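You operate a simulated robot arm through the tools that you are given. There is no shell and no other tool.

You run a simulated robot arm. Do the job below in one go: nothing can be reset, and whatever is moved stays where it is left.

TASK
End the length and tape the loose end down with a blue strip.
Fine: the long black button ends it; only then the blue plug back in its holder; one strip, laid with the dark grey block; block back; lever stays on HOLD. Set down upright: dark grey block.

The check looks at the end state, three seconds after you hand in, the way a careful person would. Anything else that was tipped, shoved, dropped, spilled or broken makes it a failure.

THE ROBOT
A 6-joint arm with a fingered hand, fixed in place. Base frame: the origin is on the floor under the middle of its stand, x ahead of it, y to its left, z up; the work surface is at about z = 815. Units: mm, rad, N and s.
With the tool pointing down near the work surface it reaches from about 320 to 820 mm from the base axis. Its first joint turns from -2.897 to 2.897 rad. Payload 4 kg.
Tool frame: the origin (TCP) lies between the finger pads and is the grasp point; the fingertips stand 26 mm ahead of it; z points along the fingers, y is the line along which they close. The gripper opens to 132 mm; its body begins 73 mm behind the TCP. The gripper is a hand of 5 fingers: y runs from the thumb to the fingers, the wrist lies at [0, 0, -239] in the tool frame, and closing takes about 1.5 s.
Orientation is that of the tool frame in the base frame, as a unit quaternion [x, y, z, w]. With the fingers straight down and closing along the base's y, the tool's x points along the base's -x, its y along +y and its z along -z.

THE INTERFACE
- The arm moves only by the tool move_arm. Its argument "steps" is a list of rows, each an object (a shift or turn left out is 0, a gripper value left out holds the last) with "xyz": the shift along the tool's x, y, z in mm, a list of three; "dr": the turn, a rotation vector about the tool's x, y, z in rad, a list of three. In form: [{"xyz": [dx, dy, dz], "dr": [rx, ry, rz]}, ...]. A call has 1 to 20 rows; each row is the pose to reach, as a shift and turn from the pose commanded when the call began, along the tool's axes at that moment. "grip" is the opening, from 0 (shut) to 1 (fully open), set as the call begins (left out, the last holds). A row lasts 0.2 s, in which the tool goes at most 50 mm and 0.15 rad; a call with a longer step from one row to the next is refused whole, and so is a gripper value outside its range. A pose out of reach is approached as far as the arm can. The call stops where the force on the tool passes 40 N (or 10 N more than at its start, if that is more) or the arm is blocked; 0.2 s more then pass. Each finger travels about 45 mm/s and halts on what it meets, pressing with about 24 N; the grip force reading is that of the motor and also rises with nothing between the fingers. The clock runs only during rows and for 0.2 s after the last one: add rows that repeat a pose to give the fingers time. It gives the time, the measured TCP pose, the force on the tool (base axes), the opening and the grip force at its end, in the units of the frame above (readings bear some noise), with the torque about the TCP (base axes, N m) and any sound that the robot's microphone picked up.
- Cameras (640 x 400 px; columns grow to the right, rows downward): "scene" is fixed at [404.4, -633.9, 1598.3]; the picture's right is [1.00, -0.00, 0.00], its down [-0.00, -0.62, -0.78] and it looks along [0.00, 0.78, -0.62] (base axes); focal length 322 px, centre (320, 200). "wrist" rides on the gripper at [84, 2, -97] in the tool frame; the picture's right is [-0.02, 1.00, 0.00], its down [-0.75, -0.02, -0.66] and it looks along [-0.66, -0.01, 0.75] (tool axes); focal length 270 px, centre (320, 200). There is no depth. A picture from a camera that has moved, and an enlarged one, comes with that camera's place and axes in the base frame and with its lens. The place of the scene camera against the robot may be out by one fixed shift of up to 25 mm in any direction.
- camera(camera): a new picture of that camera. It takes no simulated time.
- curl_fingers(finger1, finger2, finger3, finger4, thumb_bend): sets how far each is bent, from 0 (flat) to 1 (curled in); at 0.3 the hand is open as for a grip, at 0.7 the pads meet at the TCP. One left out holds its place. A second passes; each finger stops where it meets its share of the squeeze, and holds until it gets a number again. A gripper value or a shape takes the hand back. It gives what a move gives, with no picture; readings hold the bend of each and the force on the fingers (four entries, about 0 where the hand has none), thumb and palm.
- hand_shape(shape): the hand has 5 fingers and takes this shape, open, in about a second: jaw (thumb against the fingers, like two jaws); tri (thumb and two fingers); tip (a fingertip pinch); poke (one finger out to press); point (the index stretched); flat (the hand flat); cup (the hand cupped); fist (a fist). The gripper value then closes the fingers along that shape, each until it touches; the sizes above hold for jaw. It gives what a move gives, with no picture.
- close_up(camera, box): a new picture of the part [left, top, right, bottom] of that camera's present view, enlarged. It takes no simulated time.
- finish_job(): hands the job in; it is judged then, once.

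Nothing tells you positions but the pictures and the camera data. Unless the task says otherwise, let go and move clear before handing in.

The tools are called after "Request:" as a command line: name --argument value ..., lists and objects as JSON in quotes. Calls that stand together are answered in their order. move_arm: Moves the arm, as the interface text tells. Its arguments: {"type":"object","properties":{"steps":{"type":"array","items":{"type":"object","properties":{"xyz":{"type":"array","items":{"type":"number"}},"dr":{"type":"array","items":{"type":"number"}}}}},"grip":{"type":"number"}},"required":["steps"]} The other tools are called the same way: hand_shape (shape) gives the hand a shape; curl_fingers (finger1, finger2, finger3, finger4, thumb_bend) moves the fingers one by one; camera (camera) takes a picture; close_up (camera, box) takes an enlarged picture of a part of a camera's view; finish_job () hands the job in.

At the start:

```text
t: 0.0
tool_pos: [352.3, 251.5, 1195.0]
tool_rot: [0.0, 1.0, 0.0, 0.0]
wrist_force: [0.5, 0.1, 0.9]
torque: [0.02, -0.01, 0.03]
finger_gap: 131.9
finger_force: 0.0
shape: jaw
bend: [0.3, 0.3, 0.3, 0.3, 0.3]
finger forces: [0.1, 0.1, 0.0, 0.0, 0.1, 0.0]
```

scene: 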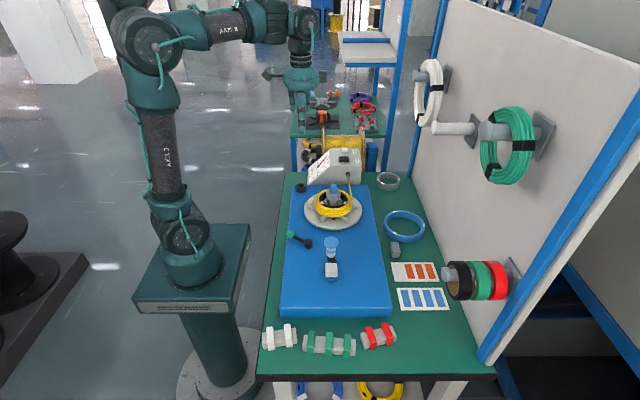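
wrist: 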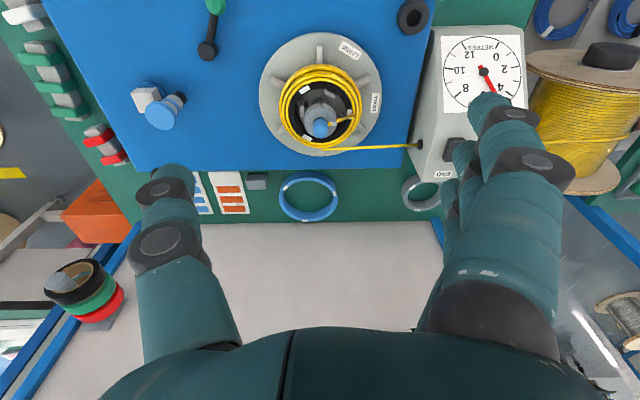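

I see a bench with a blue mat, a coil on a winder, a meter box with a cable, strips and some blocks. I'll take enlarged pictures first to identify each thing.

Request:
close_up --camera "scene" --box '[260, 130, 420, 230]'

Request:
close_up --camera "scene" --box '[260, 220, 480, 360]'

Request:
close_up --camera "wrist" --box '[240, 0, 560, 200]'

Request:
close_up --camera "wrist" --box '[40, 0, 360, 230]'

```text
4.00 times, centred on (340, 180) of scene
camera zoom: at [404.4, -633.9, 1598.3], right [1.0, 0.0, 0.0], down [0.0, -0.62, -0.78], along [0.0, 0.78, -0.62], focal length 1290 px, centre (240, 280)
```

zoom: 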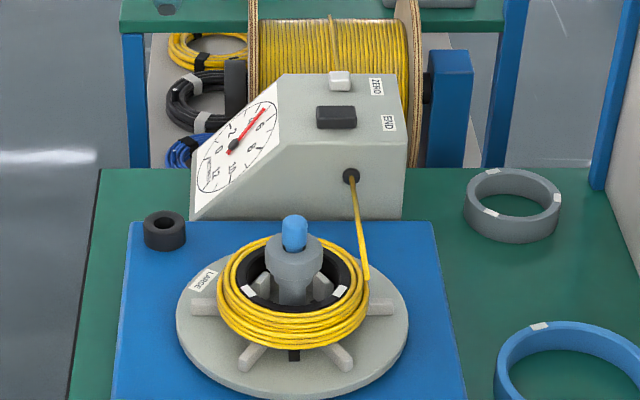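

```text
2.86 times, centred on (370, 290) of scene
camera zoom: at [404.4, -633.9, 1598.3], right [1.0, 0.0, 0.0], down [0.0, -0.62, -0.78], along [0.0, 0.78, -0.62], focal length 921 px, centre (177, -57)
```

zoom: 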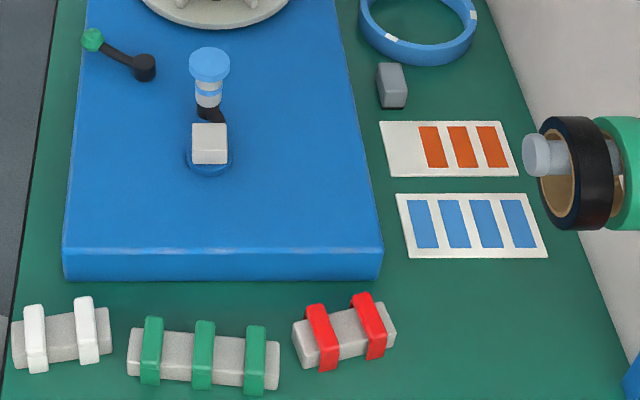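

```text
2.00 times, centred on (400, 100) of wrist
camera zoom: at [267.5, 253.0, 1292.3], right [0.02, 1.0, 0.0], down [0.75, -0.02, 0.66], along [0.66, -0.01, -0.75], focal length 541 px, centre (160, 400)
```

zoom: 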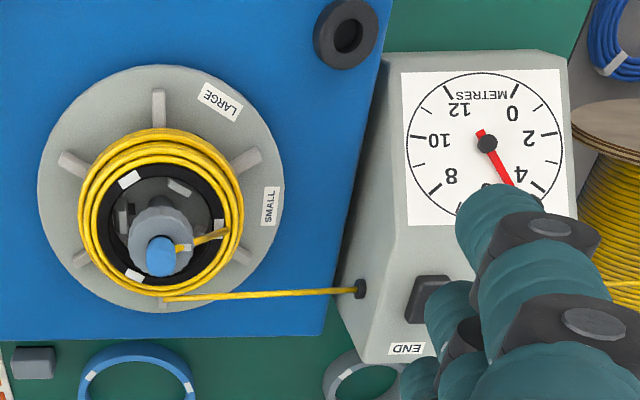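

```text
1.74 times, centred on (200, 115) of wrist
camera zoom: at [267.5, 253.0, 1292.3], right [0.02, 1.0, 0.0], down [0.75, -0.02, 0.66], along [0.66, -0.01, -0.75], focal length 470 px, centre (529, 348)
```

zoom: 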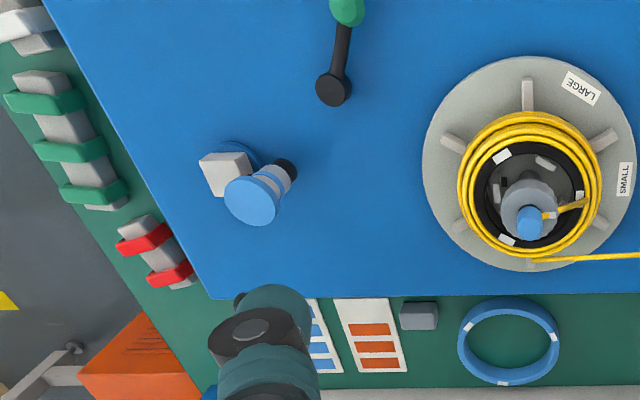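

The winder plate sits near (410–450, 210–250), but the two cameras disagree, so I'll move the arm high over the bench and triangulate with the wrist camera before touching anything.

Request:
move_arm --steps '[{"xyz": [0, -45, 0]}, {"xyz": [0, -90, 0]}, {"xyz": [0, -135, 0]}, {"xyz": [0, -180, 0]}, {"xyz": [0, -225, 0]}, {"xyz": [0, -250, 0]}]'

Request:
camera --camera "wrist"

Request:
camera --camera "scene"

```text
t: 1.4
tool_pos: [353.4, -1.1, 1195.4]
tool_rot: [0.0, 1.0, 0.0, 0.0]
wrist_force: [1.0, -0.1, -0.2]
torque: [0.03, 0.01, 0.02]
finger_gap: 131.9
finger_force: 0.0
shape: jaw
bend: [0.3, 0.3, 0.3, 0.3, 0.3]
finger forces: [0.0, 0.0, 0.0, 0.1, 0.0, 0.1]
```

```text
taken
camera wrist: at [268.5, 1.0, 1293.1], right [0.02, 1.0, 0.0], down [0.75, -0.02, 0.66], along [0.66, -0.01, -0.75], focal length 270 px, centre (320, 200)
```

wrist: 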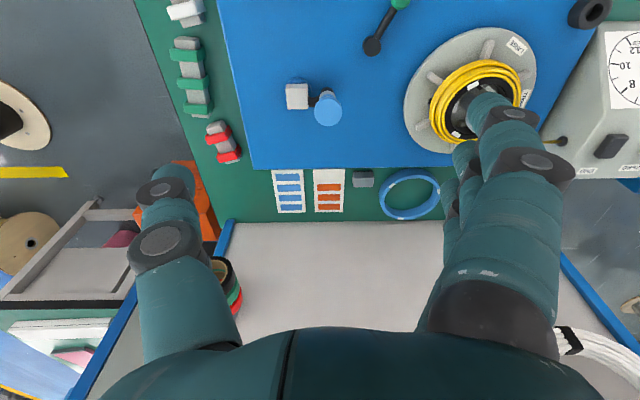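

```text
taken
```

scene: 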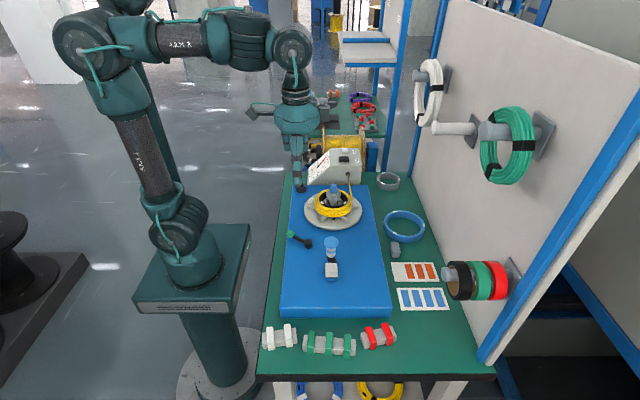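

The mushroom-shaped blue knob and the white cube on a blue base sit next to each other on the platform. I'll look at them closer.

Request:
close_up --camera "wrist" --box '[260, 60, 440, 160]'

Request:
close_up --camera "wrist" --box '[330, 0, 550, 137]'

Request:
close_up --camera "scene" --box '[280, 215, 380, 290]'

Request:
close_up --camera "scene" --box '[290, 160, 390, 230]'

```text
3.56 times, centred on (350, 110) of wrist
camera zoom: at [268.5, 1.0, 1293.1], right [0.02, 1.0, 0.0], down [0.75, -0.02, 0.66], along [0.66, -0.01, -0.75], focal length 961 px, centre (213, 520)
```

zoom: 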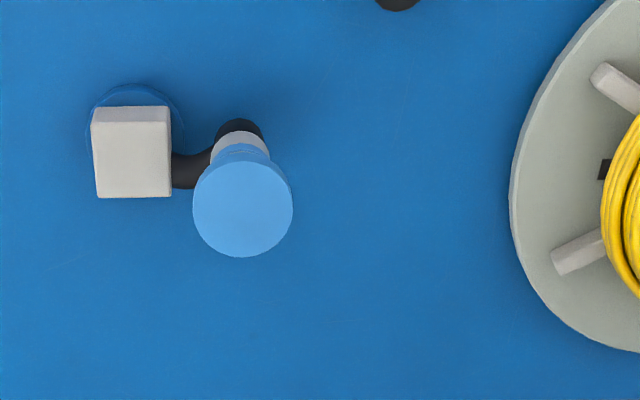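

```text
2.91 times, centred on (440, 68) of wrist
camera zoom: at [268.5, 1.0, 1293.1], right [0.02, 1.0, 0.0], down [0.75, -0.02, 0.66], along [0.66, -0.01, -0.75], focal length 786 px, centre (-29, 582)
```

zoom: 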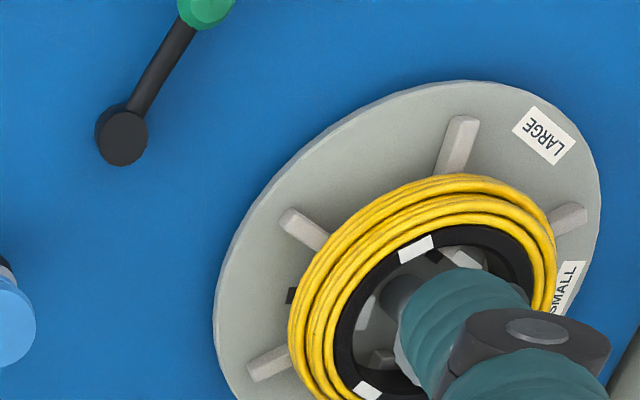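

```text
5.33 times, centred on (330, 252) of scene
camera zoom: at [404.4, -633.9, 1598.3], right [1.0, 0.0, 0.0], down [0.0, -0.62, -0.78], along [0.0, 0.78, -0.62], focal length 1719 px, centre (267, -80)
```

zoom: 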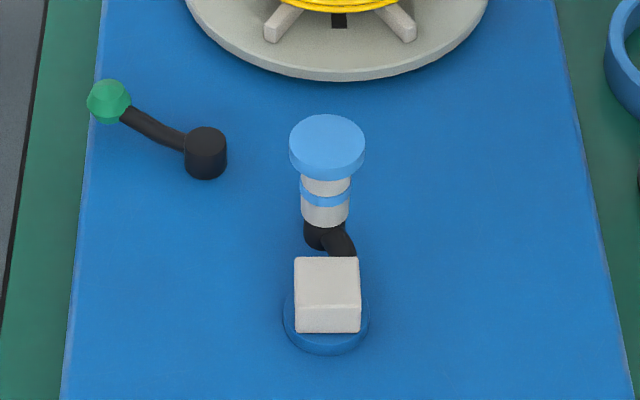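

```text
5.71 times, centred on (340, 195) of scene
camera zoom: at [404.4, -633.9, 1598.3], right [1.0, 0.0, 0.0], down [0.0, -0.62, -0.78], along [0.0, 0.78, -0.62], focal length 1842 px, centre (206, 229)
```

zoom: 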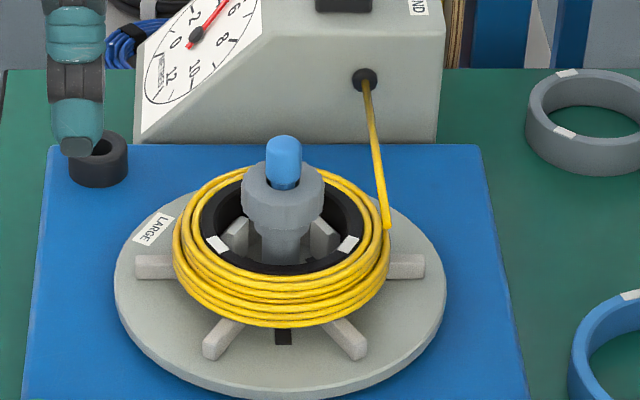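

The white cube with the black arm and blue knob is a winding crank, so the blue plug should be the blue pin in the winder hub. The small black ring at the platform's far-left corner looks like its holder. I'll go back over the winder for a closer look.

Request:
move_arm --steps '[{"xyz": [10, 45, 10]}, {"xyz": [20, 85, 25]}, {"xyz": [30, 125, 50]}, {"xyz": [40, 160, 75]}, {"xyz": [50, 190, 100]}, {"xyz": [55, 210, 120]}]'

Request:
camera --camera "wrist"

Request:
close_up --camera "wrist" --box '[220, 0, 480, 180]'

```text
t: 2.8
tool_pos: [297.7, 211.1, 1075.0]
tool_rot: [0.0, 1.0, 0.001, 0.0]
wrist_force: [-0.3, 0.6, -0.1]
torque: [-0.03, -0.02, 0.0]
finger_gap: 131.8
finger_force: 0.1
shape: jaw
bend: [0.3, 0.3, 0.3, 0.3, 0.3]
finger forces: [0.0, 0.1, 0.0, 0.1, 0.0, 0.1]
```

```text
taken
camera wrist: at [213.2, 212.8, 1171.7], right [0.02, 1.0, 0.0], down [0.75, -0.02, 0.66], along [0.66, -0.01, -0.75], focal length 270 px, centre (320, 200)
```

wrist: 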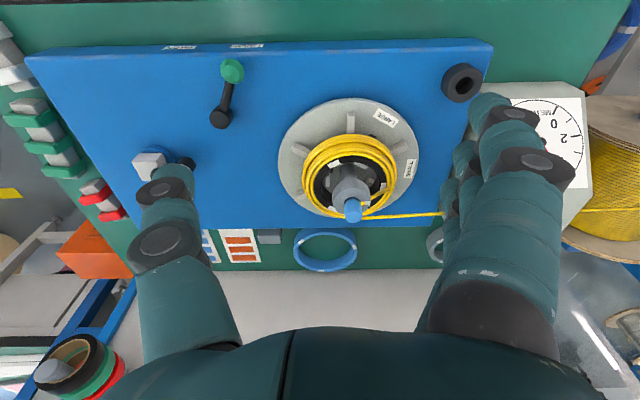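

```text
2.22 times, centred on (350, 90) of wrist
camera zoom: at [213.2, 212.8, 1171.7], right [0.02, 1.0, 0.0], down [0.75, -0.02, 0.66], along [0.66, -0.01, -0.75], focal length 601 px, centre (253, 444)
```

zoom: 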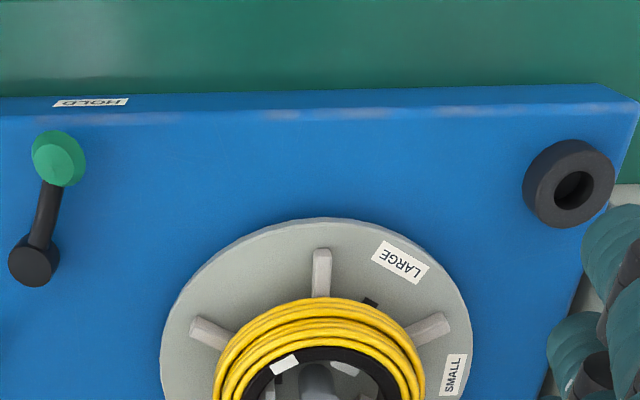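

The plug top triangulates to roughly (445, 251, 920) and the holder ring to the platform's far-left corner. I'll tilt the hand so the wrist camera looks straight down, which gives reliable x/y positions.

Request:
move_arm --steps '[{"xyz": [-25, 8, -20], "dr": [0, 0.144, 0]}, {"xyz": [-50, 16, -40], "dr": [0, 0.288, 0]}, {"xyz": [-75, 24, -55], "dr": [0, 0.432, 0]}, {"xyz": [-100, 32, -70], "dr": [0, 0.576, 0]}, {"xyz": [-122, 39, -75], "dr": [0, 0.72, 0]}, {"xyz": [-122, 39, -75], "dr": [0, 0.72, 0]}]'

Request:
camera --camera "wrist"

Request:
camera --camera "scene"

```text
t: 4.2
tool_pos: [338.1, 220.0, 1011.5]
tool_rot: [0.0, 0.936, 0.0, -0.352]
wrist_force: [0.1, 0.2, 0.0]
torque: [-0.02, -0.02, 0.04]
finger_gap: 132.0
finger_force: 0.2
shape: jaw
bend: [0.3, 0.3, 0.3, 0.3, 0.3]
finger forces: [0.0, 0.0, 0.0, 0.0, 0.0, 0.0]
out of reach, approached as far as the arm can: row 3, 4, 5, 6
```

```text
taken
camera wrist: at [338.7, 222.4, 1140.4], right [0.02, 1.0, -0.01], down [1.0, -0.02, 0.0], along [0.0, -0.01, -1.0], focal length 270 px, centre (320, 200)
```

wrist: 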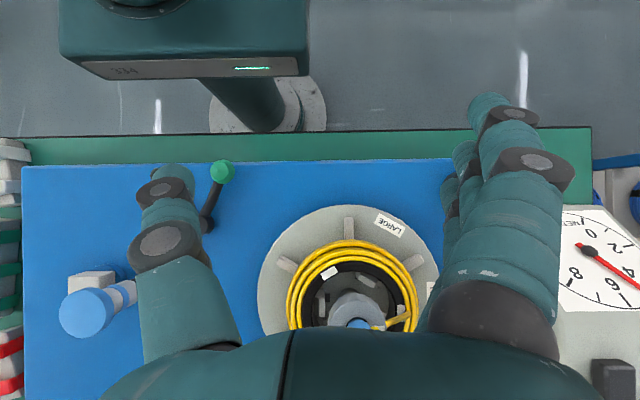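

```text
taken
```

scene: 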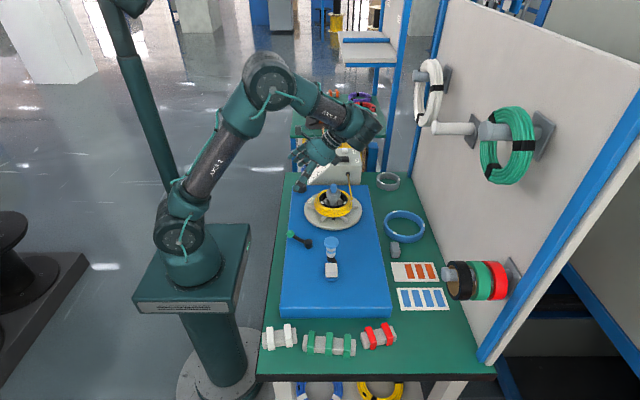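

Looking straight down, the winder centre comes out at about (440, 248). I'll shift sideways with the same tilt to get a second straight-down view as a stereo pair.

Request:
move_arm --steps '[{"xyz": [0, -40, 0]}, {"xyz": [0, -80, 0]}, {"xyz": [0, -80, 0]}]'

Request:
camera --camera "wrist"

```text
t: 5.0
tool_pos: [338.4, 138.5, 1012.9]
tool_rot: [0.0, 0.936, 0.0, -0.352]
wrist_force: [-0.1, -0.5, 0.7]
torque: [0.0, 0.01, 0.01]
finger_gap: 131.8
finger_force: 0.1
shape: jaw
bend: [0.3, 0.3, 0.3, 0.3, 0.3]
finger forces: [0.0, 0.0, 0.1, 0.0, 0.0, 0.1]
```

```text
taken
camera wrist: at [337.9, 141.7, 1141.1], right [0.02, 1.0, -0.01], down [1.0, -0.02, 0.0], along [0.0, -0.01, -1.0], focal length 270 px, centre (320, 200)
```

wrist: 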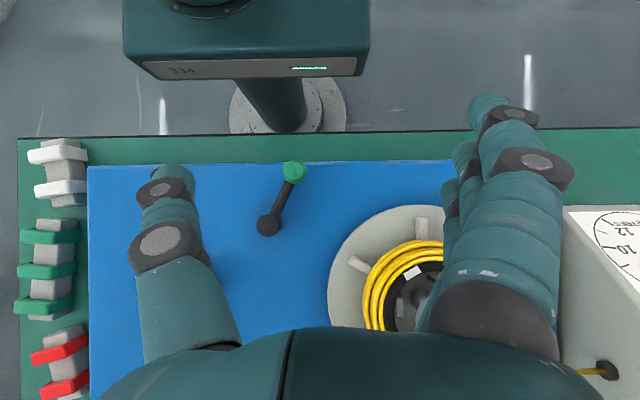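

The straight-down pair puts the platform top at about z 812, the table at about 767, the lever knob at (307, 110, 838) and the END button near (493, 463, 915). Next I'll straighten the hand and look at the meter box before pressing.

Request:
move_arm --steps '[{"xyz": [16, 32, -18], "dr": [0, -0.144, 0]}, {"xyz": [32, 64, -36], "dr": [0, -0.288, 0]}, {"xyz": [48, 96, -54], "dr": [0, -0.432, 0]}, {"xyz": [64, 128, -72], "dr": [0, -0.576, 0]}, {"xyz": [77, 160, -88], "dr": [0, -0.72, 0]}, {"xyz": [77, 160, -88], "dr": [0, -0.72, 0]}]'

Request:
camera --camera "wrist"

Request:
close_up --camera "wrist" --box '[230, 0, 550, 200]'

```text
t: 6.4
tool_pos: [333.5, 298.9, 1130.8]
tool_rot: [-0.001, 1.0, 0.0, 0.0]
wrist_force: [0.3, 0.4, 0.5]
torque: [-0.02, 0.0, 0.01]
finger_gap: 131.9
finger_force: 0.1
shape: jaw
bend: [0.3, 0.3, 0.3, 0.3, 0.3]
finger forces: [0.0, 0.1, 0.1, 0.0, 0.0, 0.0]
```

```text
taken
camera wrist: at [249.4, 301.6, 1228.0], right [0.02, 1.0, 0.0], down [0.75, -0.01, 0.66], along [0.66, -0.01, -0.75], focal length 270 px, centre (320, 200)
```

wrist: 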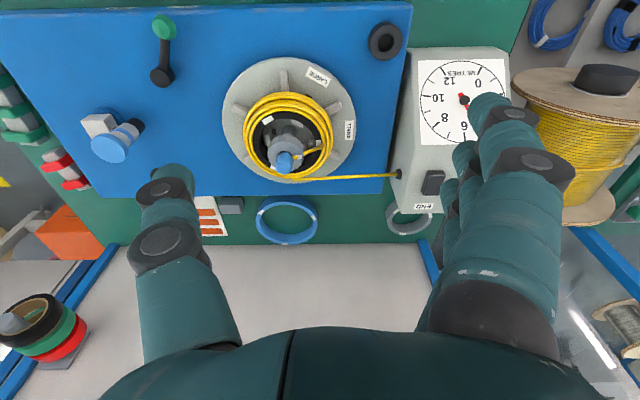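

```text
2.00 times, centred on (390, 100) of wrist
camera zoom: at [249.4, 301.6, 1228.0], right [0.02, 1.0, 0.0], down [0.75, -0.01, 0.66], along [0.66, -0.01, -0.75], focal length 541 px, centre (180, 400)
```

zoom: 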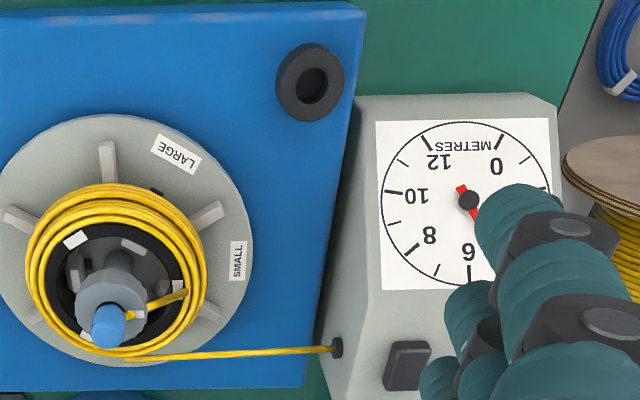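

The END button triangulates to about (499, 467, 910). I'll switch to the poke shape and see where the pressing finger sits in the hand.

Request:
hand_shape --shape "poke"

Request:
camera --camera "wrist"

Request:
close_up --camera "scene" --box '[250, 60, 410, 160]'

```text
t: 7.3
tool_pos: [334.1, 300.2, 1130.9]
tool_rot: [0.0, 1.0, 0.001, 0.0]
wrist_force: [0.0, -0.2, 0.3]
torque: [-0.02, 0.03, 0.05]
finger_gap: 0.4
finger_force: 0.0
shape: poke
bend: [1.0, 1.0, 1.0, 1.0, 0.47]
finger forces: [0.0, 0.0, 0.1, 0.0, 0.1, 0.1]
```

```text
taken
camera wrist: at [249.7, 301.4, 1227.8], right [0.02, 1.0, 0.0], down [0.75, -0.02, 0.66], along [0.66, -0.01, -0.75], focal length 270 px, centre (320, 200)
```

wrist: 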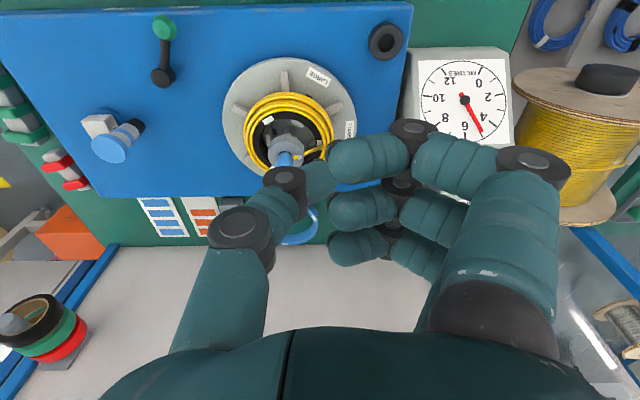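

```text
4.00 times, centred on (330, 110) of scene
camera zoom: at [404.4, -633.9, 1598.3], right [1.0, 0.0, 0.0], down [0.0, -0.62, -0.78], along [0.0, 0.78, -0.62], focal length 1290 px, centre (280, 560)
```

zoom: 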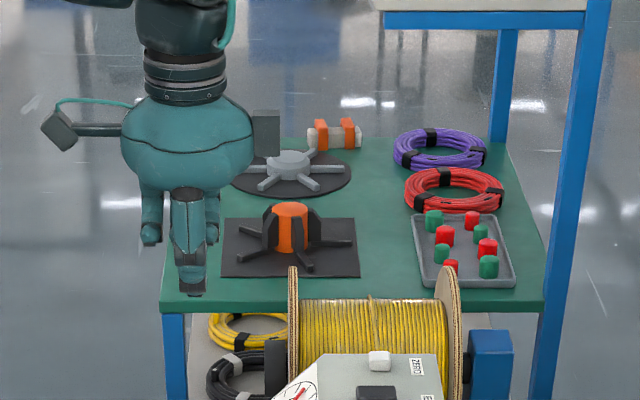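

The "poke" shape leaves the thumb out with all fingers curled. I'll compare it with the "point" shape.

Request:
hand_shape --shape "point"

Request:
camera --camera "wrist"

Request:
close_up --camera "scene" --box '[250, 60, 410, 160]'

```text
t: 8.2
tool_pos: [333.9, 298.8, 1130.1]
tool_rot: [0.0, 1.0, 0.0, 0.0]
wrist_force: [0.2, 0.5, 0.3]
torque: [-0.02, 0.01, 0.0]
finger_gap: 126.1
finger_force: 0.1
shape: point
bend: [0.28, 1.0, 1.0, 1.0, 0.55]
finger forces: [0.0, 0.0, 0.1, 0.0, 0.1, 0.0]
```

```text
taken
camera wrist: at [249.7, 301.4, 1227.8], right [0.02, 1.0, 0.0], down [0.75, -0.02, 0.66], along [0.66, -0.01, -0.75], focal length 270 px, centre (320, 200)
```

wrist: 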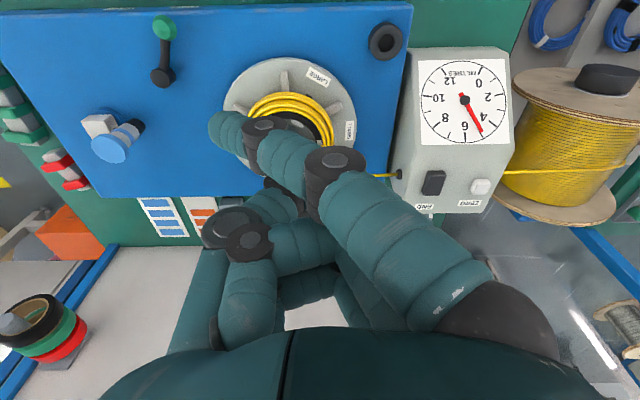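

```text
4.00 times, centred on (330, 110) of scene
camera zoom: at [404.4, -633.9, 1598.3], right [1.0, 0.0, 0.0], down [0.0, -0.62, -0.78], along [0.0, 0.78, -0.62], focal length 1290 px, centre (280, 560)
```

zoom: 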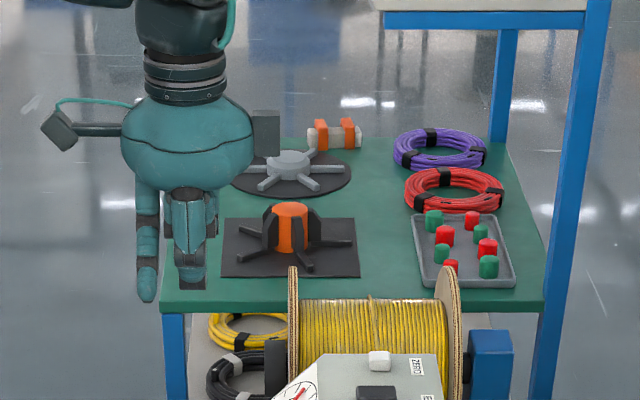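

The point shape leans the index across the palm, so I'll set the fingers one by one to try for a cleaner single poking finger.

Request:
curl_fingers --finger1 0.2 --finger2 1.0 --finger3 1.0 --finger4 1.0 --thumb_bend 0.9

Request:
camera --camera "wrist"

Request:
close_up --camera "scene" --box '[250, 60, 410, 160]'

```text
t: 9.2
tool_pos: [333.2, 299.4, 1130.7]
tool_rot: [0.0, 1.0, 0.0, 0.001]
wrist_force: [0.4, -0.1, -0.3]
torque: [0.0, -0.01, -0.04]
finger_gap: 63.8
finger_force: 0.0
shape: fingers
bend: [0.2, 1.0, 1.0, 1.0, 0.89]
finger forces: [0.0, 0.0, 0.1, 0.0, 0.0, 0.0]
```

```text
taken
camera wrist: at [249.7, 301.4, 1227.8], right [0.02, 1.0, 0.0], down [0.75, -0.02, 0.66], along [0.66, -0.01, -0.75], focal length 270 px, centre (320, 200)
```

wrist: 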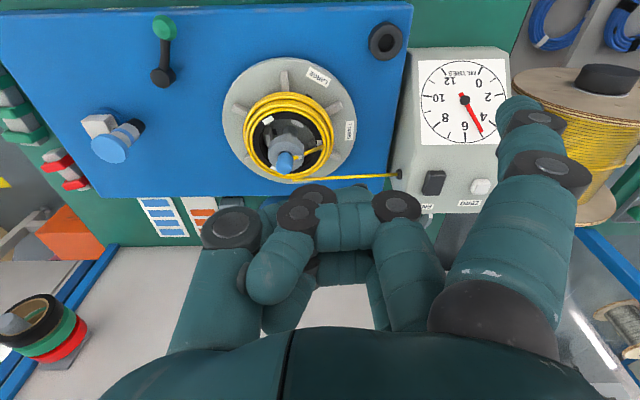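

```text
4.00 times, centred on (330, 110) of scene
camera zoom: at [404.4, -633.9, 1598.3], right [1.0, 0.0, 0.0], down [0.0, -0.62, -0.78], along [0.0, 0.78, -0.62], focal length 1290 px, centre (280, 560)
```

zoom: 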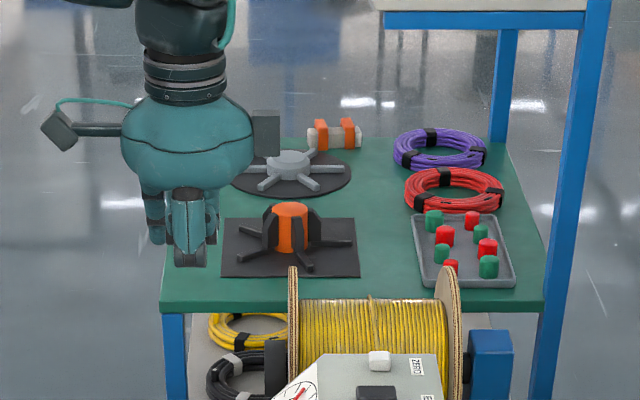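

The index now stands alone with its tip at about tool (+34, +94, +26), and the rest of the hand is about 18 mm higher. I'll move the tip over the END button at a safe height and check.

Request:
move_arm --steps '[{"xyz": [-40, 15, 0]}, {"xyz": [-80, 30, 0]}, {"xyz": [-120, 45, 0]}, {"xyz": [-160, 60, 0]}, {"xyz": [-200, 74, 20]}, {"xyz": [-200, 74, 60]}, {"xyz": [-200, 74, 100]}, {"xyz": [-200, 74, 130]}, {"xyz": [-200, 74, 130]}]'

Request:
camera --camera "wrist"

Request:
close_up --camera "scene" --box '[280, 100, 440, 200]'

```text
t: 11.2
tool_pos: [536.4, 373.1, 1001.1]
tool_rot: [0.0, 1.0, 0.001, 0.0]
wrist_force: [-0.6, 0.4, -0.5]
torque: [0.01, 0.0, 0.0]
finger_gap: 63.6
finger_force: 0.0
shape: fingers
bend: [0.2, 1.0, 1.0, 1.0, 0.89]
finger forces: [0.0, 0.1, 0.0, 0.0, 0.0, 0.1]
```

```text
taken
camera wrist: at [451.3, 375.2, 1097.5], right [0.02, 1.0, 0.0], down [0.75, -0.02, 0.66], along [0.66, -0.01, -0.75], focal length 270 px, centre (320, 200)
```

wrist: 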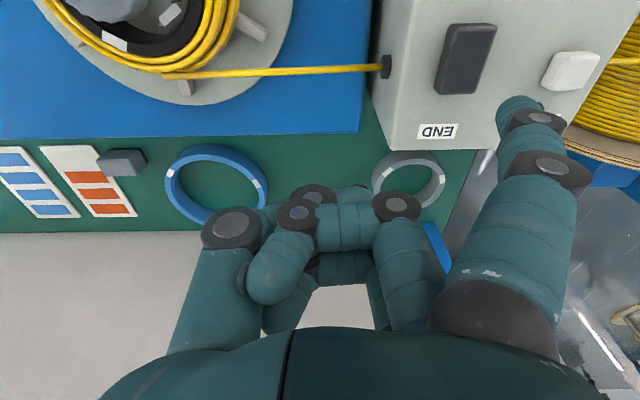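

```text
4.00 times, centred on (360, 150) of scene
camera zoom: at [404.4, -633.9, 1598.3], right [1.0, 0.0, 0.0], down [0.0, -0.62, -0.78], along [0.0, 0.78, -0.62], focal length 1290 px, centre (160, 400)
```

zoom: 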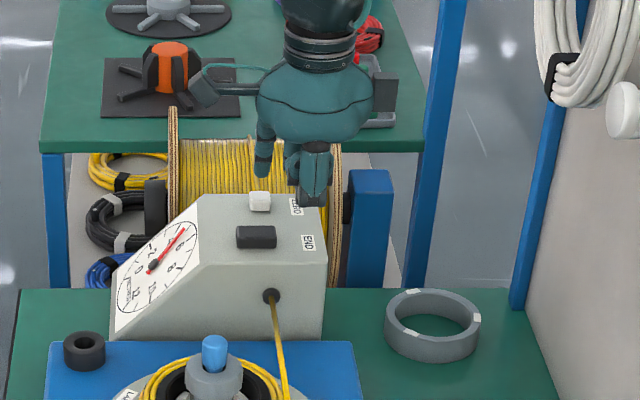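

The END button is now well fixed at (499, 468, 909) and the index tip is about 66 mm above it. I'll lower it and press gently in small steps.

Request:
move_arm --steps '[{"xyz": [0, 0, 30]}, {"xyz": [0, 0, 54]}, {"xyz": [0, 0, 60]}, {"xyz": [0, 0, 63]}, {"xyz": [0, 0, 66]}, {"xyz": [0, 0, 68]}]'

Request:
close_up --camera "scene" --box '[280, 100, 440, 200]'

Request:
camera --camera "wrist"

```text
t: 12.6
tool_pos: [536.2, 374.8, 932.8]
tool_rot: [0.001, 1.0, 0.0, -0.001]
wrist_force: [0.2, 0.4, 0.6]
torque: [0.05, 0.03, -0.03]
finger_gap: 63.8
finger_force: 0.3
shape: fingers
bend: [0.2, 1.0, 1.0, 1.0, 0.89]
finger forces: [0.6, 0.0, 0.1, 0.0, 0.1, 0.0]
```

```text
4.00 times, centred on (360, 150) of scene
camera zoom: at [404.4, -633.9, 1598.3], right [1.0, 0.0, 0.0], down [0.0, -0.62, -0.78], along [0.0, 0.78, -0.62], focal length 1290 px, centre (160, 400)
```

zoom: 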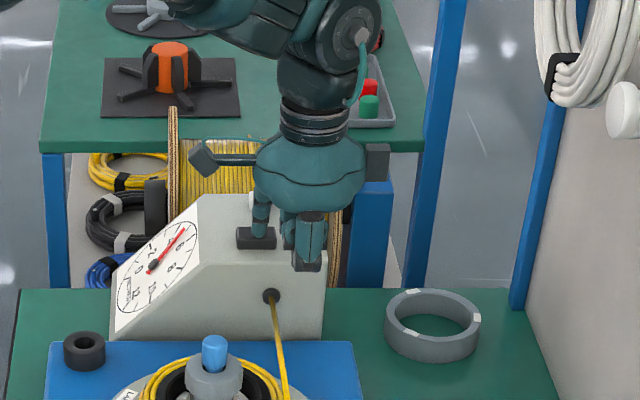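

```text
taken
camera wrist: at [451.9, 375.6, 1030.3], right [0.02, 1.0, 0.0], down [0.75, -0.02, 0.66], along [0.66, -0.01, -0.75], focal length 270 px, centre (320, 200)
```

wrist: 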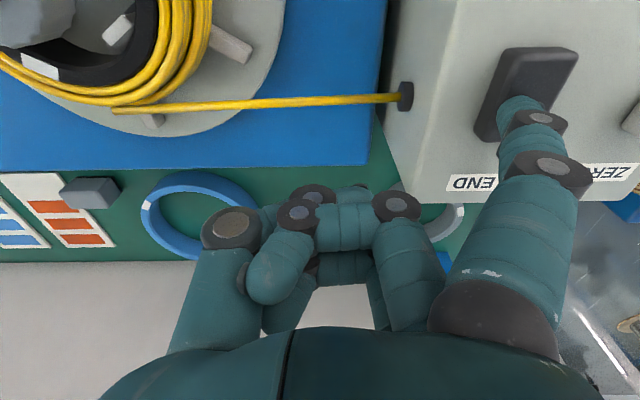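

The fingertip is just touching the button (0.6 N on finger 1). I'll continue down in small steps to press it.

Request:
move_arm --steps '[{"xyz": [0, 0, 2]}, {"xyz": [0, 0, 4]}, {"xyz": [0, 0, 6]}]'

Request:
close_up --camera "scene" --box '[280, 100, 440, 200]'

```text
t: 13.4
tool_pos: [535.8, 374.2, 927.4]
tool_rot: [-0.001, 1.0, 0.0, 0.0]
wrist_force: [0.8, -1.7, 3.1]
torque: [0.24, 0.09, -0.02]
finger_gap: 64.4
finger_force: 1.3
shape: fingers
bend: [0.19, 1.0, 1.0, 1.0, 0.89]
finger forces: [2.9, 0.0, 0.0, 0.0, 0.0, 0.0]
heard: click
```

```text
4.00 times, centred on (360, 150) of scene
camera zoom: at [404.4, -633.9, 1598.3], right [1.0, 0.0, 0.0], down [0.0, -0.62, -0.78], along [0.0, 0.78, -0.62], focal length 1290 px, centre (160, 400)
```

zoom: 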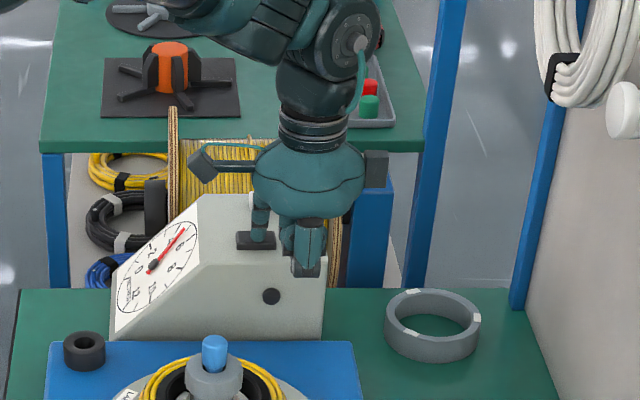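

A click was heard, and the strand out of the box hole is gone, so the length has been cut. I'll lift off and look at the winder.

Request:
move_arm --steps '[{"xyz": [0, 0, -20]}, {"xyz": [0, 0, -60]}, {"xyz": [0, 0, -100]}, {"xyz": [0, 0, -150]}, {"xyz": [40, -20, -190]}, {"xyz": [80, -40, -200]}, {"xyz": [120, -60, -205]}, {"xyz": [160, -80, -205]}, {"xyz": [200, -100, -205]}, {"xyz": [200, -100, -205]}]'

Request:
hand_shape --shape "jaw"

Request:
camera --camera "wrist"

Request:
close_up --camera "scene" --box '[290, 160, 390, 230]'

Request:
close_up --camera "wrist" --box '[200, 20, 440, 200]'

```text
refused: row 5 steps farther than a row can; nothing moved
```

```text
t: 14.3
tool_pos: [537.2, 372.0, 927.8]
tool_rot: [0.001, 1.0, 0.0, 0.0]
wrist_force: [-6.1, -29.4, 17.9]
torque: [0.37, 0.14, -0.06]
finger_gap: 129.4
finger_force: 0.1
shape: jaw
bend: [0.22, 0.44, 0.44, 0.43, 0.3]
finger forces: [4.0, 11.2, 11.1, 12.1, 0.0, 0.0]
```

```text
taken
camera wrist: at [451.6, 373.9, 1024.9], right [0.02, 1.0, 0.0], down [0.75, -0.02, 0.66], along [0.66, -0.02, -0.75], focal length 270 px, centre (320, 200)
```

wrist: 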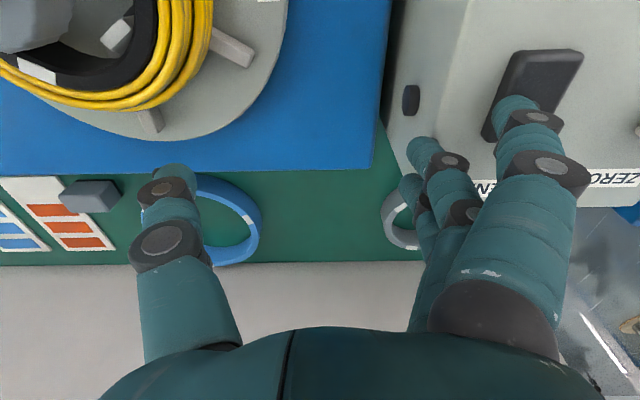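

```text
5.71 times, centred on (340, 195) of scene
camera zoom: at [404.4, -633.9, 1598.3], right [1.0, 0.0, 0.0], down [0.0, -0.62, -0.78], along [0.0, 0.78, -0.62], focal length 1842 px, centre (206, 229)
```

zoom: 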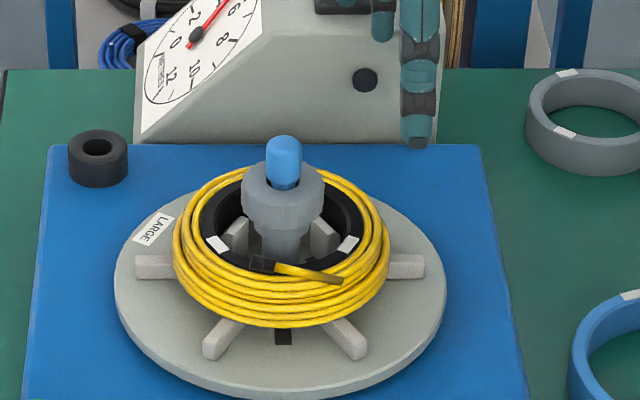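

```text
2.22 times, centred on (320, 110) of wrist
camera zoom: at [451.6, 373.9, 1024.9], right [0.02, 1.0, 0.0], down [0.75, -0.02, 0.66], along [0.66, -0.02, -0.75], focal length 601 px, centre (320, 400)
```

zoom: 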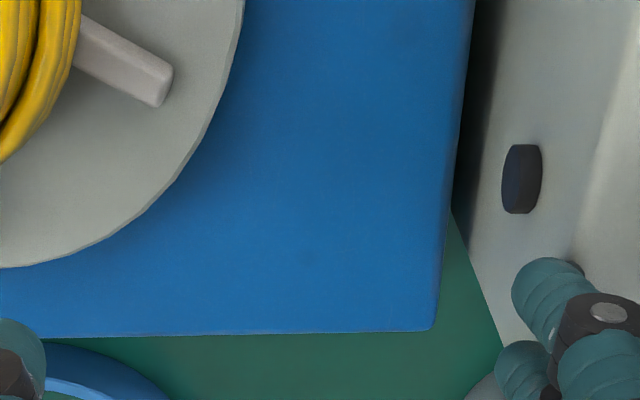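

The lift was refused, so the jaw opened with fingers 2–4 against the box front. I'll curl them back at once to take the pressure off before lifting.

Request:
curl_fingers --finger1 0.2 --finger2 1.0 --finger3 1.0 --finger4 1.0 --thumb_bend 0.89

```text
t: 15.3
tool_pos: [535.8, 374.8, 927.4]
tool_rot: [0.0, 1.0, 0.001, 0.0]
wrist_force: [0.4, -2.3, 5.0]
torque: [0.39, 0.22, 0.09]
finger_gap: 75.2
finger_force: 1.8
shape: fingers
bend: [0.19, 0.95, 0.95, 1.0, 0.82]
finger forces: [3.3, 0.0, 0.0, 0.1, 0.0, 0.0]
```

The pressure is gone (only the finger resting on the button remains). Now I'll lift straight up.

Request:
move_arm --steps '[{"xyz": [0, 0, -10]}, {"xyz": [0, 0, -40]}, {"xyz": [0, 0, -80]}, {"xyz": [0, 0, -120]}, {"xyz": [0, 0, -160]}, {"xyz": [0, 0, -200]}, {"xyz": [40, -15, -205]}, {"xyz": [80, -30, -205]}, {"xyz": [120, -45, -205]}, {"xyz": [160, -60, -205]}, {"xyz": [200, -75, -205]}, {"xyz": [200, -75, -205]}]'

Request:
close_up --camera "scene" --box '[280, 100, 440, 200]'

Request:
camera --camera "wrist"

```text
t: 17.9
tool_pos: [334.8, 298.5, 1132.6]
tool_rot: [0.0, 1.0, 0.0, 0.0]
wrist_force: [-0.2, -0.4, 0.1]
torque: [0.01, -0.04, -0.01]
finger_gap: 72.2
finger_force: 0.0
shape: fingers
bend: [0.2, 0.97, 0.97, 1.0, 0.84]
finger forces: [0.0, 0.0, 0.0, 0.1, 0.0, 0.1]
```

```text
4.00 times, centred on (360, 150) of scene
camera zoom: at [404.4, -633.9, 1598.3], right [1.0, 0.0, 0.0], down [0.0, -0.62, -0.78], along [0.0, 0.78, -0.62], focal length 1290 px, centre (160, 400)
```

zoom: 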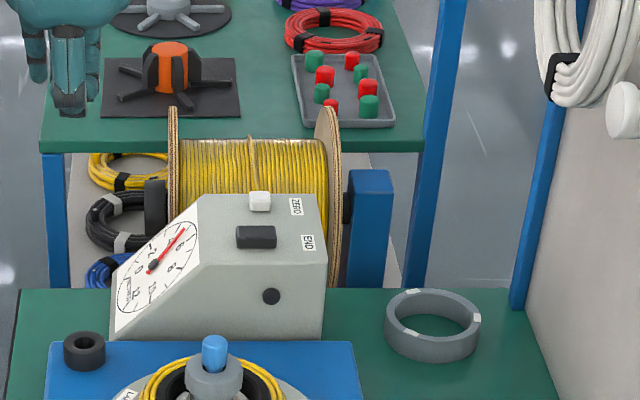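

```text
taken
camera wrist: at [250.0, 299.9, 1229.5], right [0.02, 1.0, 0.0], down [0.75, -0.02, 0.66], along [0.66, -0.01, -0.75], focal length 270 px, centre (320, 200)
```

wrist: 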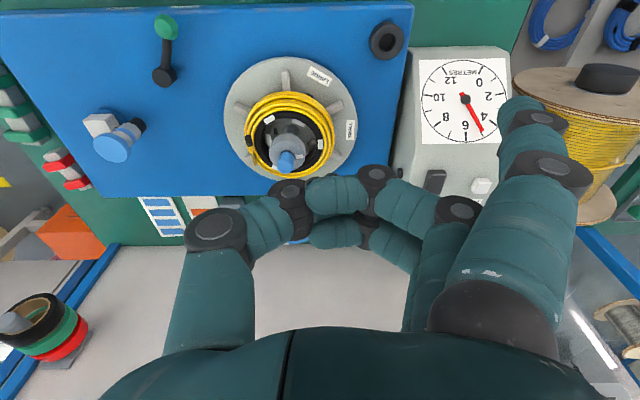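

The meter box is exactly where it was and the cable is cut. I'll open the hand to jaw and look at the winder and its loose end.

Request:
hand_shape --shape "jaw"

Request:
close_up --camera "wrist" --box '[200, 20, 440, 200]'

Request:
close_up --camera "scene" --box '[300, 170, 364, 210]'

Request:
camera --camera "scene"

```text
t: 18.8
tool_pos: [334.6, 297.9, 1131.7]
tool_rot: [0.0, 1.0, 0.0, 0.0]
wrist_force: [0.1, 0.3, 0.5]
torque: [-0.02, -0.04, 0.0]
finger_gap: 131.8
finger_force: 0.1
shape: jaw
bend: [0.3, 0.3, 0.3, 0.3, 0.3]
finger forces: [0.1, 0.1, 0.0, 0.0, 0.0, 0.1]
```

```text
2.22 times, centred on (320, 110) of wrist
camera zoom: at [250.5, 300.0, 1229.5], right [0.02, 1.0, 0.0], down [0.75, -0.02, 0.66], along [0.66, -0.01, -0.75], focal length 601 px, centre (320, 400)
```

zoom: 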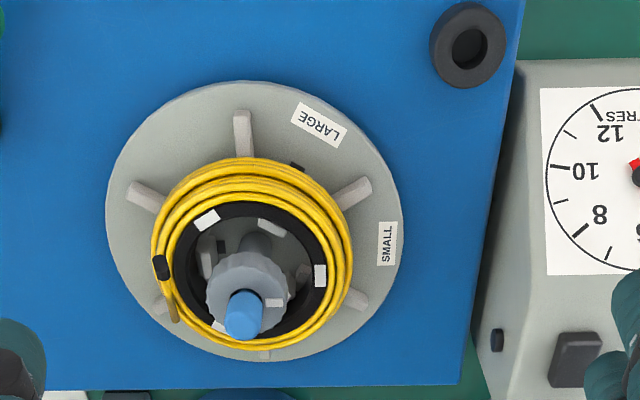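

```text
10.00 times, centred on (332, 190) of scene
camera zoom: at [404.4, -633.9, 1598.3], right [1.0, 0.0, 0.0], down [0.0, -0.62, -0.78], along [0.0, 0.78, -0.62], focal length 3224 px, centre (200, 300)
```

zoom: 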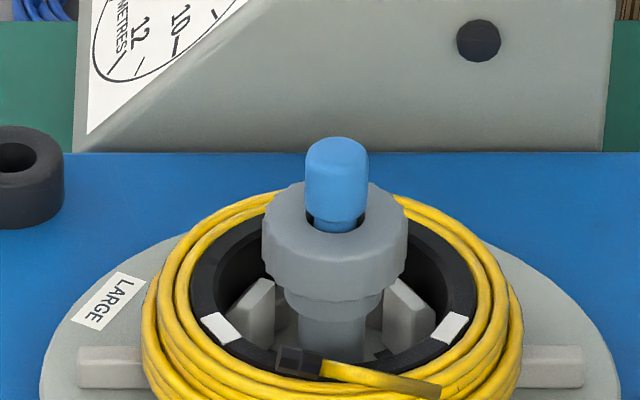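

```text
taken
```

scene: 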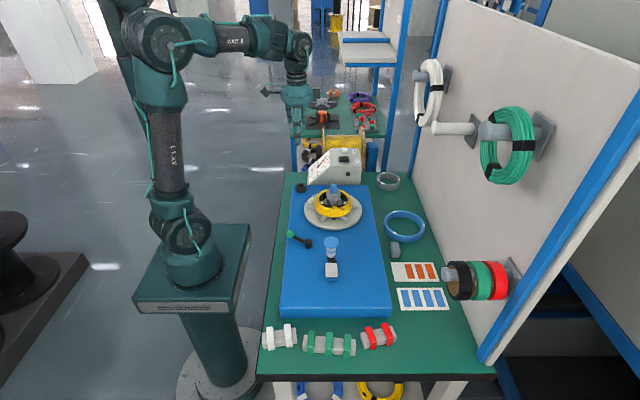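

The loose end now lies on the coil's near (−y) side, with a small black band just behind it, and the blue plug is free-standing in the hub. I'll take a nearer view for precise triangulation of the plug, hub and coil.

Request:
move_arm --steps '[{"xyz": [10, -20, 35]}, {"xyz": [20, -40, 70]}, {"xyz": [34, -68, 100]}, {"xyz": [34, -68, 112]}, {"xyz": [34, -68, 112]}, {"xyz": [34, -68, 112]}]'

Request:
close_up --camera "wrist" --box '[240, 80, 460, 280]'

Request:
camera --camera "wrist"

```text
t: 20.2
tool_pos: [302.6, 230.3, 1019.8]
tool_rot: [0.0, 1.0, 0.0, 0.0]
wrist_force: [-0.7, 0.3, -0.1]
torque: [-0.02, 0.02, -0.04]
finger_gap: 131.8
finger_force: 0.0
shape: jaw
bend: [0.3, 0.3, 0.3, 0.3, 0.3]
finger forces: [0.0, 0.1, 0.0, 0.0, 0.0, 0.0]
```

```text
2.00 times, centred on (350, 180) of wrist
camera zoom: at [218.2, 232.4, 1117.4], right [0.02, 1.0, 0.0], down [0.75, -0.02, 0.66], along [0.66, -0.01, -0.75], focal length 541 px, centre (260, 240)
```

zoom: 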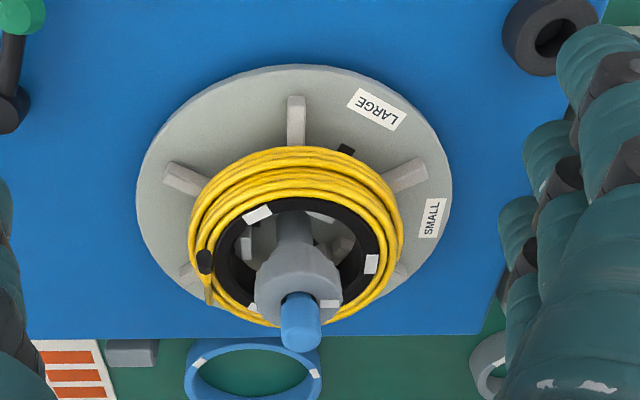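

```text
taken
camera wrist: at [218.2, 232.4, 1117.4], right [0.02, 1.0, 0.0], down [0.75, -0.02, 0.66], along [0.66, -0.01, -0.75], focal length 270 px, centre (320, 200)
```

wrist: 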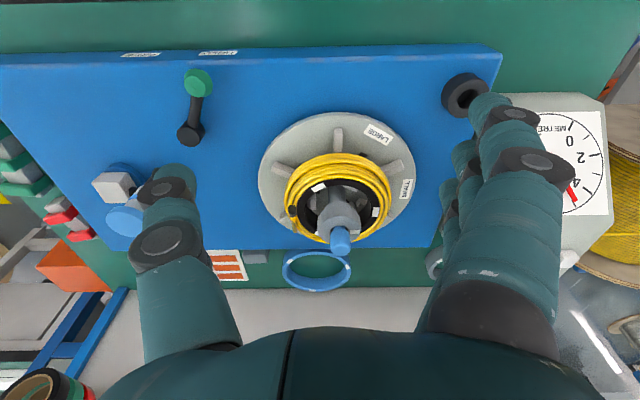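

The plug top comes out at (446, 251, 935), the hub cap top at about z 904, and the loose end lies along y≈196, x 437–480, z≈885. The holder hole is near (330, 388). I'll hover the open hand above the plug and refine.

Request:
move_arm --steps '[{"xyz": [-40, 6, 0]}, {"xyz": [-80, 12, 0]}, {"xyz": [-120, 18, 0]}, {"xyz": [-143, 21, 0]}, {"xyz": [-143, 21, 10]}, {"xyz": [-143, 21, 10]}]'

Request:
camera --camera "wrist"

Request:
close_up --camera "wrist" --box '[240, 60, 400, 160]'

Request:
close_up --camera "scene" --box '[270, 140, 398, 220]'

```text
t: 21.6
tool_pos: [445.6, 253.4, 1011.2]
tool_rot: [-0.001, 1.0, 0.0, 0.0]
wrist_force: [0.4, 0.2, -0.3]
torque: [0.0, -0.01, 0.03]
finger_gap: 131.7
finger_force: 0.0
shape: jaw
bend: [0.3, 0.3, 0.3, 0.3, 0.3]
finger forces: [0.1, 0.1, 0.1, 0.1, 0.0, 0.1]
```

```text
taken
camera wrist: at [361.1, 254.3, 1107.1], right [0.02, 1.0, 0.0], down [0.75, -0.02, 0.66], along [0.66, -0.01, -0.75], focal length 270 px, centre (320, 200)
```

wrist: 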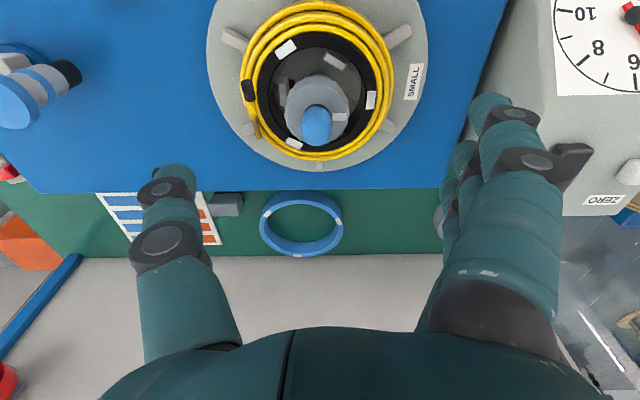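

```text
4.00 times, centred on (320, 110) of wrist
camera zoom: at [361.1, 254.3, 1107.1], right [0.02, 1.0, 0.0], down [0.75, -0.02, 0.66], along [0.66, -0.01, -0.75], focal length 1081 px, centre (320, 560)
```

zoom: 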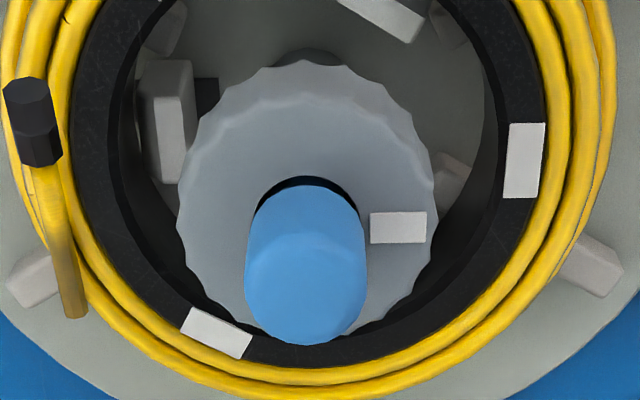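

```text
5.00 times, centred on (334, 180) of scene
camera zoom: at [404.4, -633.9, 1598.3], right [1.0, 0.0, 0.0], down [0.0, -0.62, -0.78], along [0.0, 0.78, -0.62], focal length 1612 px, centre (250, 300)
```

zoom: 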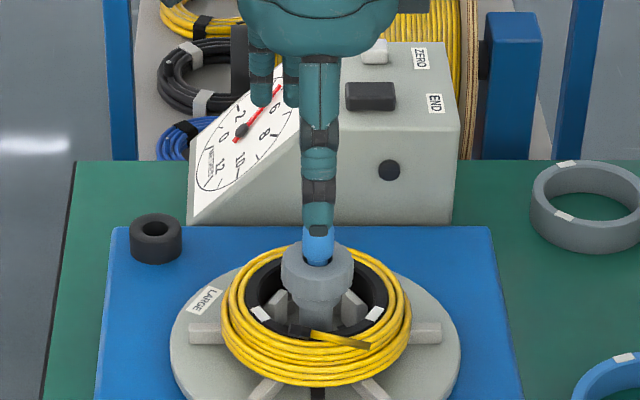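

The plug sits about 3 mm ahead in x and 1 mm to the −y side of the hand's centre, with its top at z≈935 and the hub cap at about 902. I'll correct and lower so the fingertips stop about 8 mm above the cap.

Request:
move_arm --steps '[{"xyz": [-3, -1.3, 20]}, {"xyz": [-3, -1.3, 45]}, {"xyz": [-3, -1.3, 65]}, {"xyz": [-3, -1.3, 74]}, {"xyz": [-3, -1.3, 74]}]'

Request:
camera --camera "wrist"

Request:
close_up --camera "scene" --box '[290, 150, 386, 210]'

```text
t: 22.8
tool_pos: [447.3, 249.6, 936.9]
tool_rot: [-0.001, 1.0, 0.0, 0.0]
wrist_force: [0.2, -0.7, 0.7]
torque: [0.02, 0.0, -0.01]
finger_gap: 132.1
finger_force: 0.1
shape: jaw
bend: [0.3, 0.3, 0.3, 0.3, 0.3]
finger forces: [0.0, 0.1, 0.1, 0.0, 0.0, 0.0]
```

```text
taken
camera wrist: at [363.2, 252.0, 1033.1], right [0.02, 1.0, 0.0], down [0.75, -0.02, 0.66], along [0.66, -0.01, -0.75], focal length 270 px, centre (320, 200)
```

wrist: 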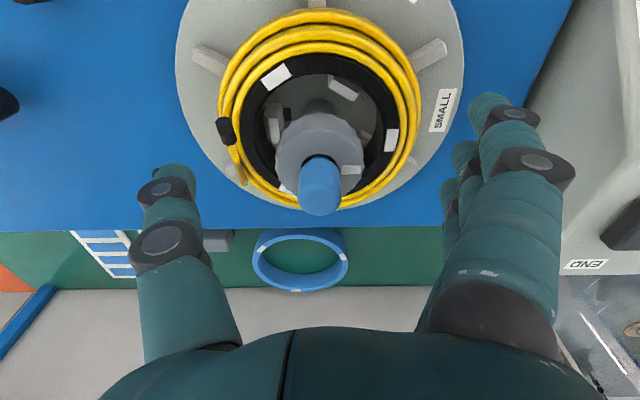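

```text
6.67 times, centred on (338, 180) of scene
camera zoom: at [404.4, -633.9, 1598.3], right [1.0, 0.0, 0.0], down [0.0, -0.62, -0.78], along [0.0, 0.78, -0.62], focal length 2149 px, centre (200, 333)
```

zoom: 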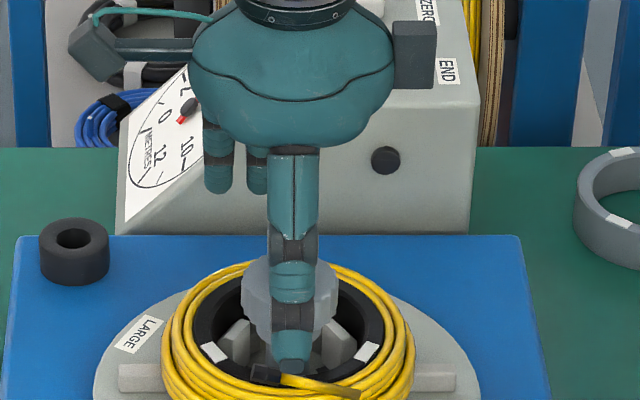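

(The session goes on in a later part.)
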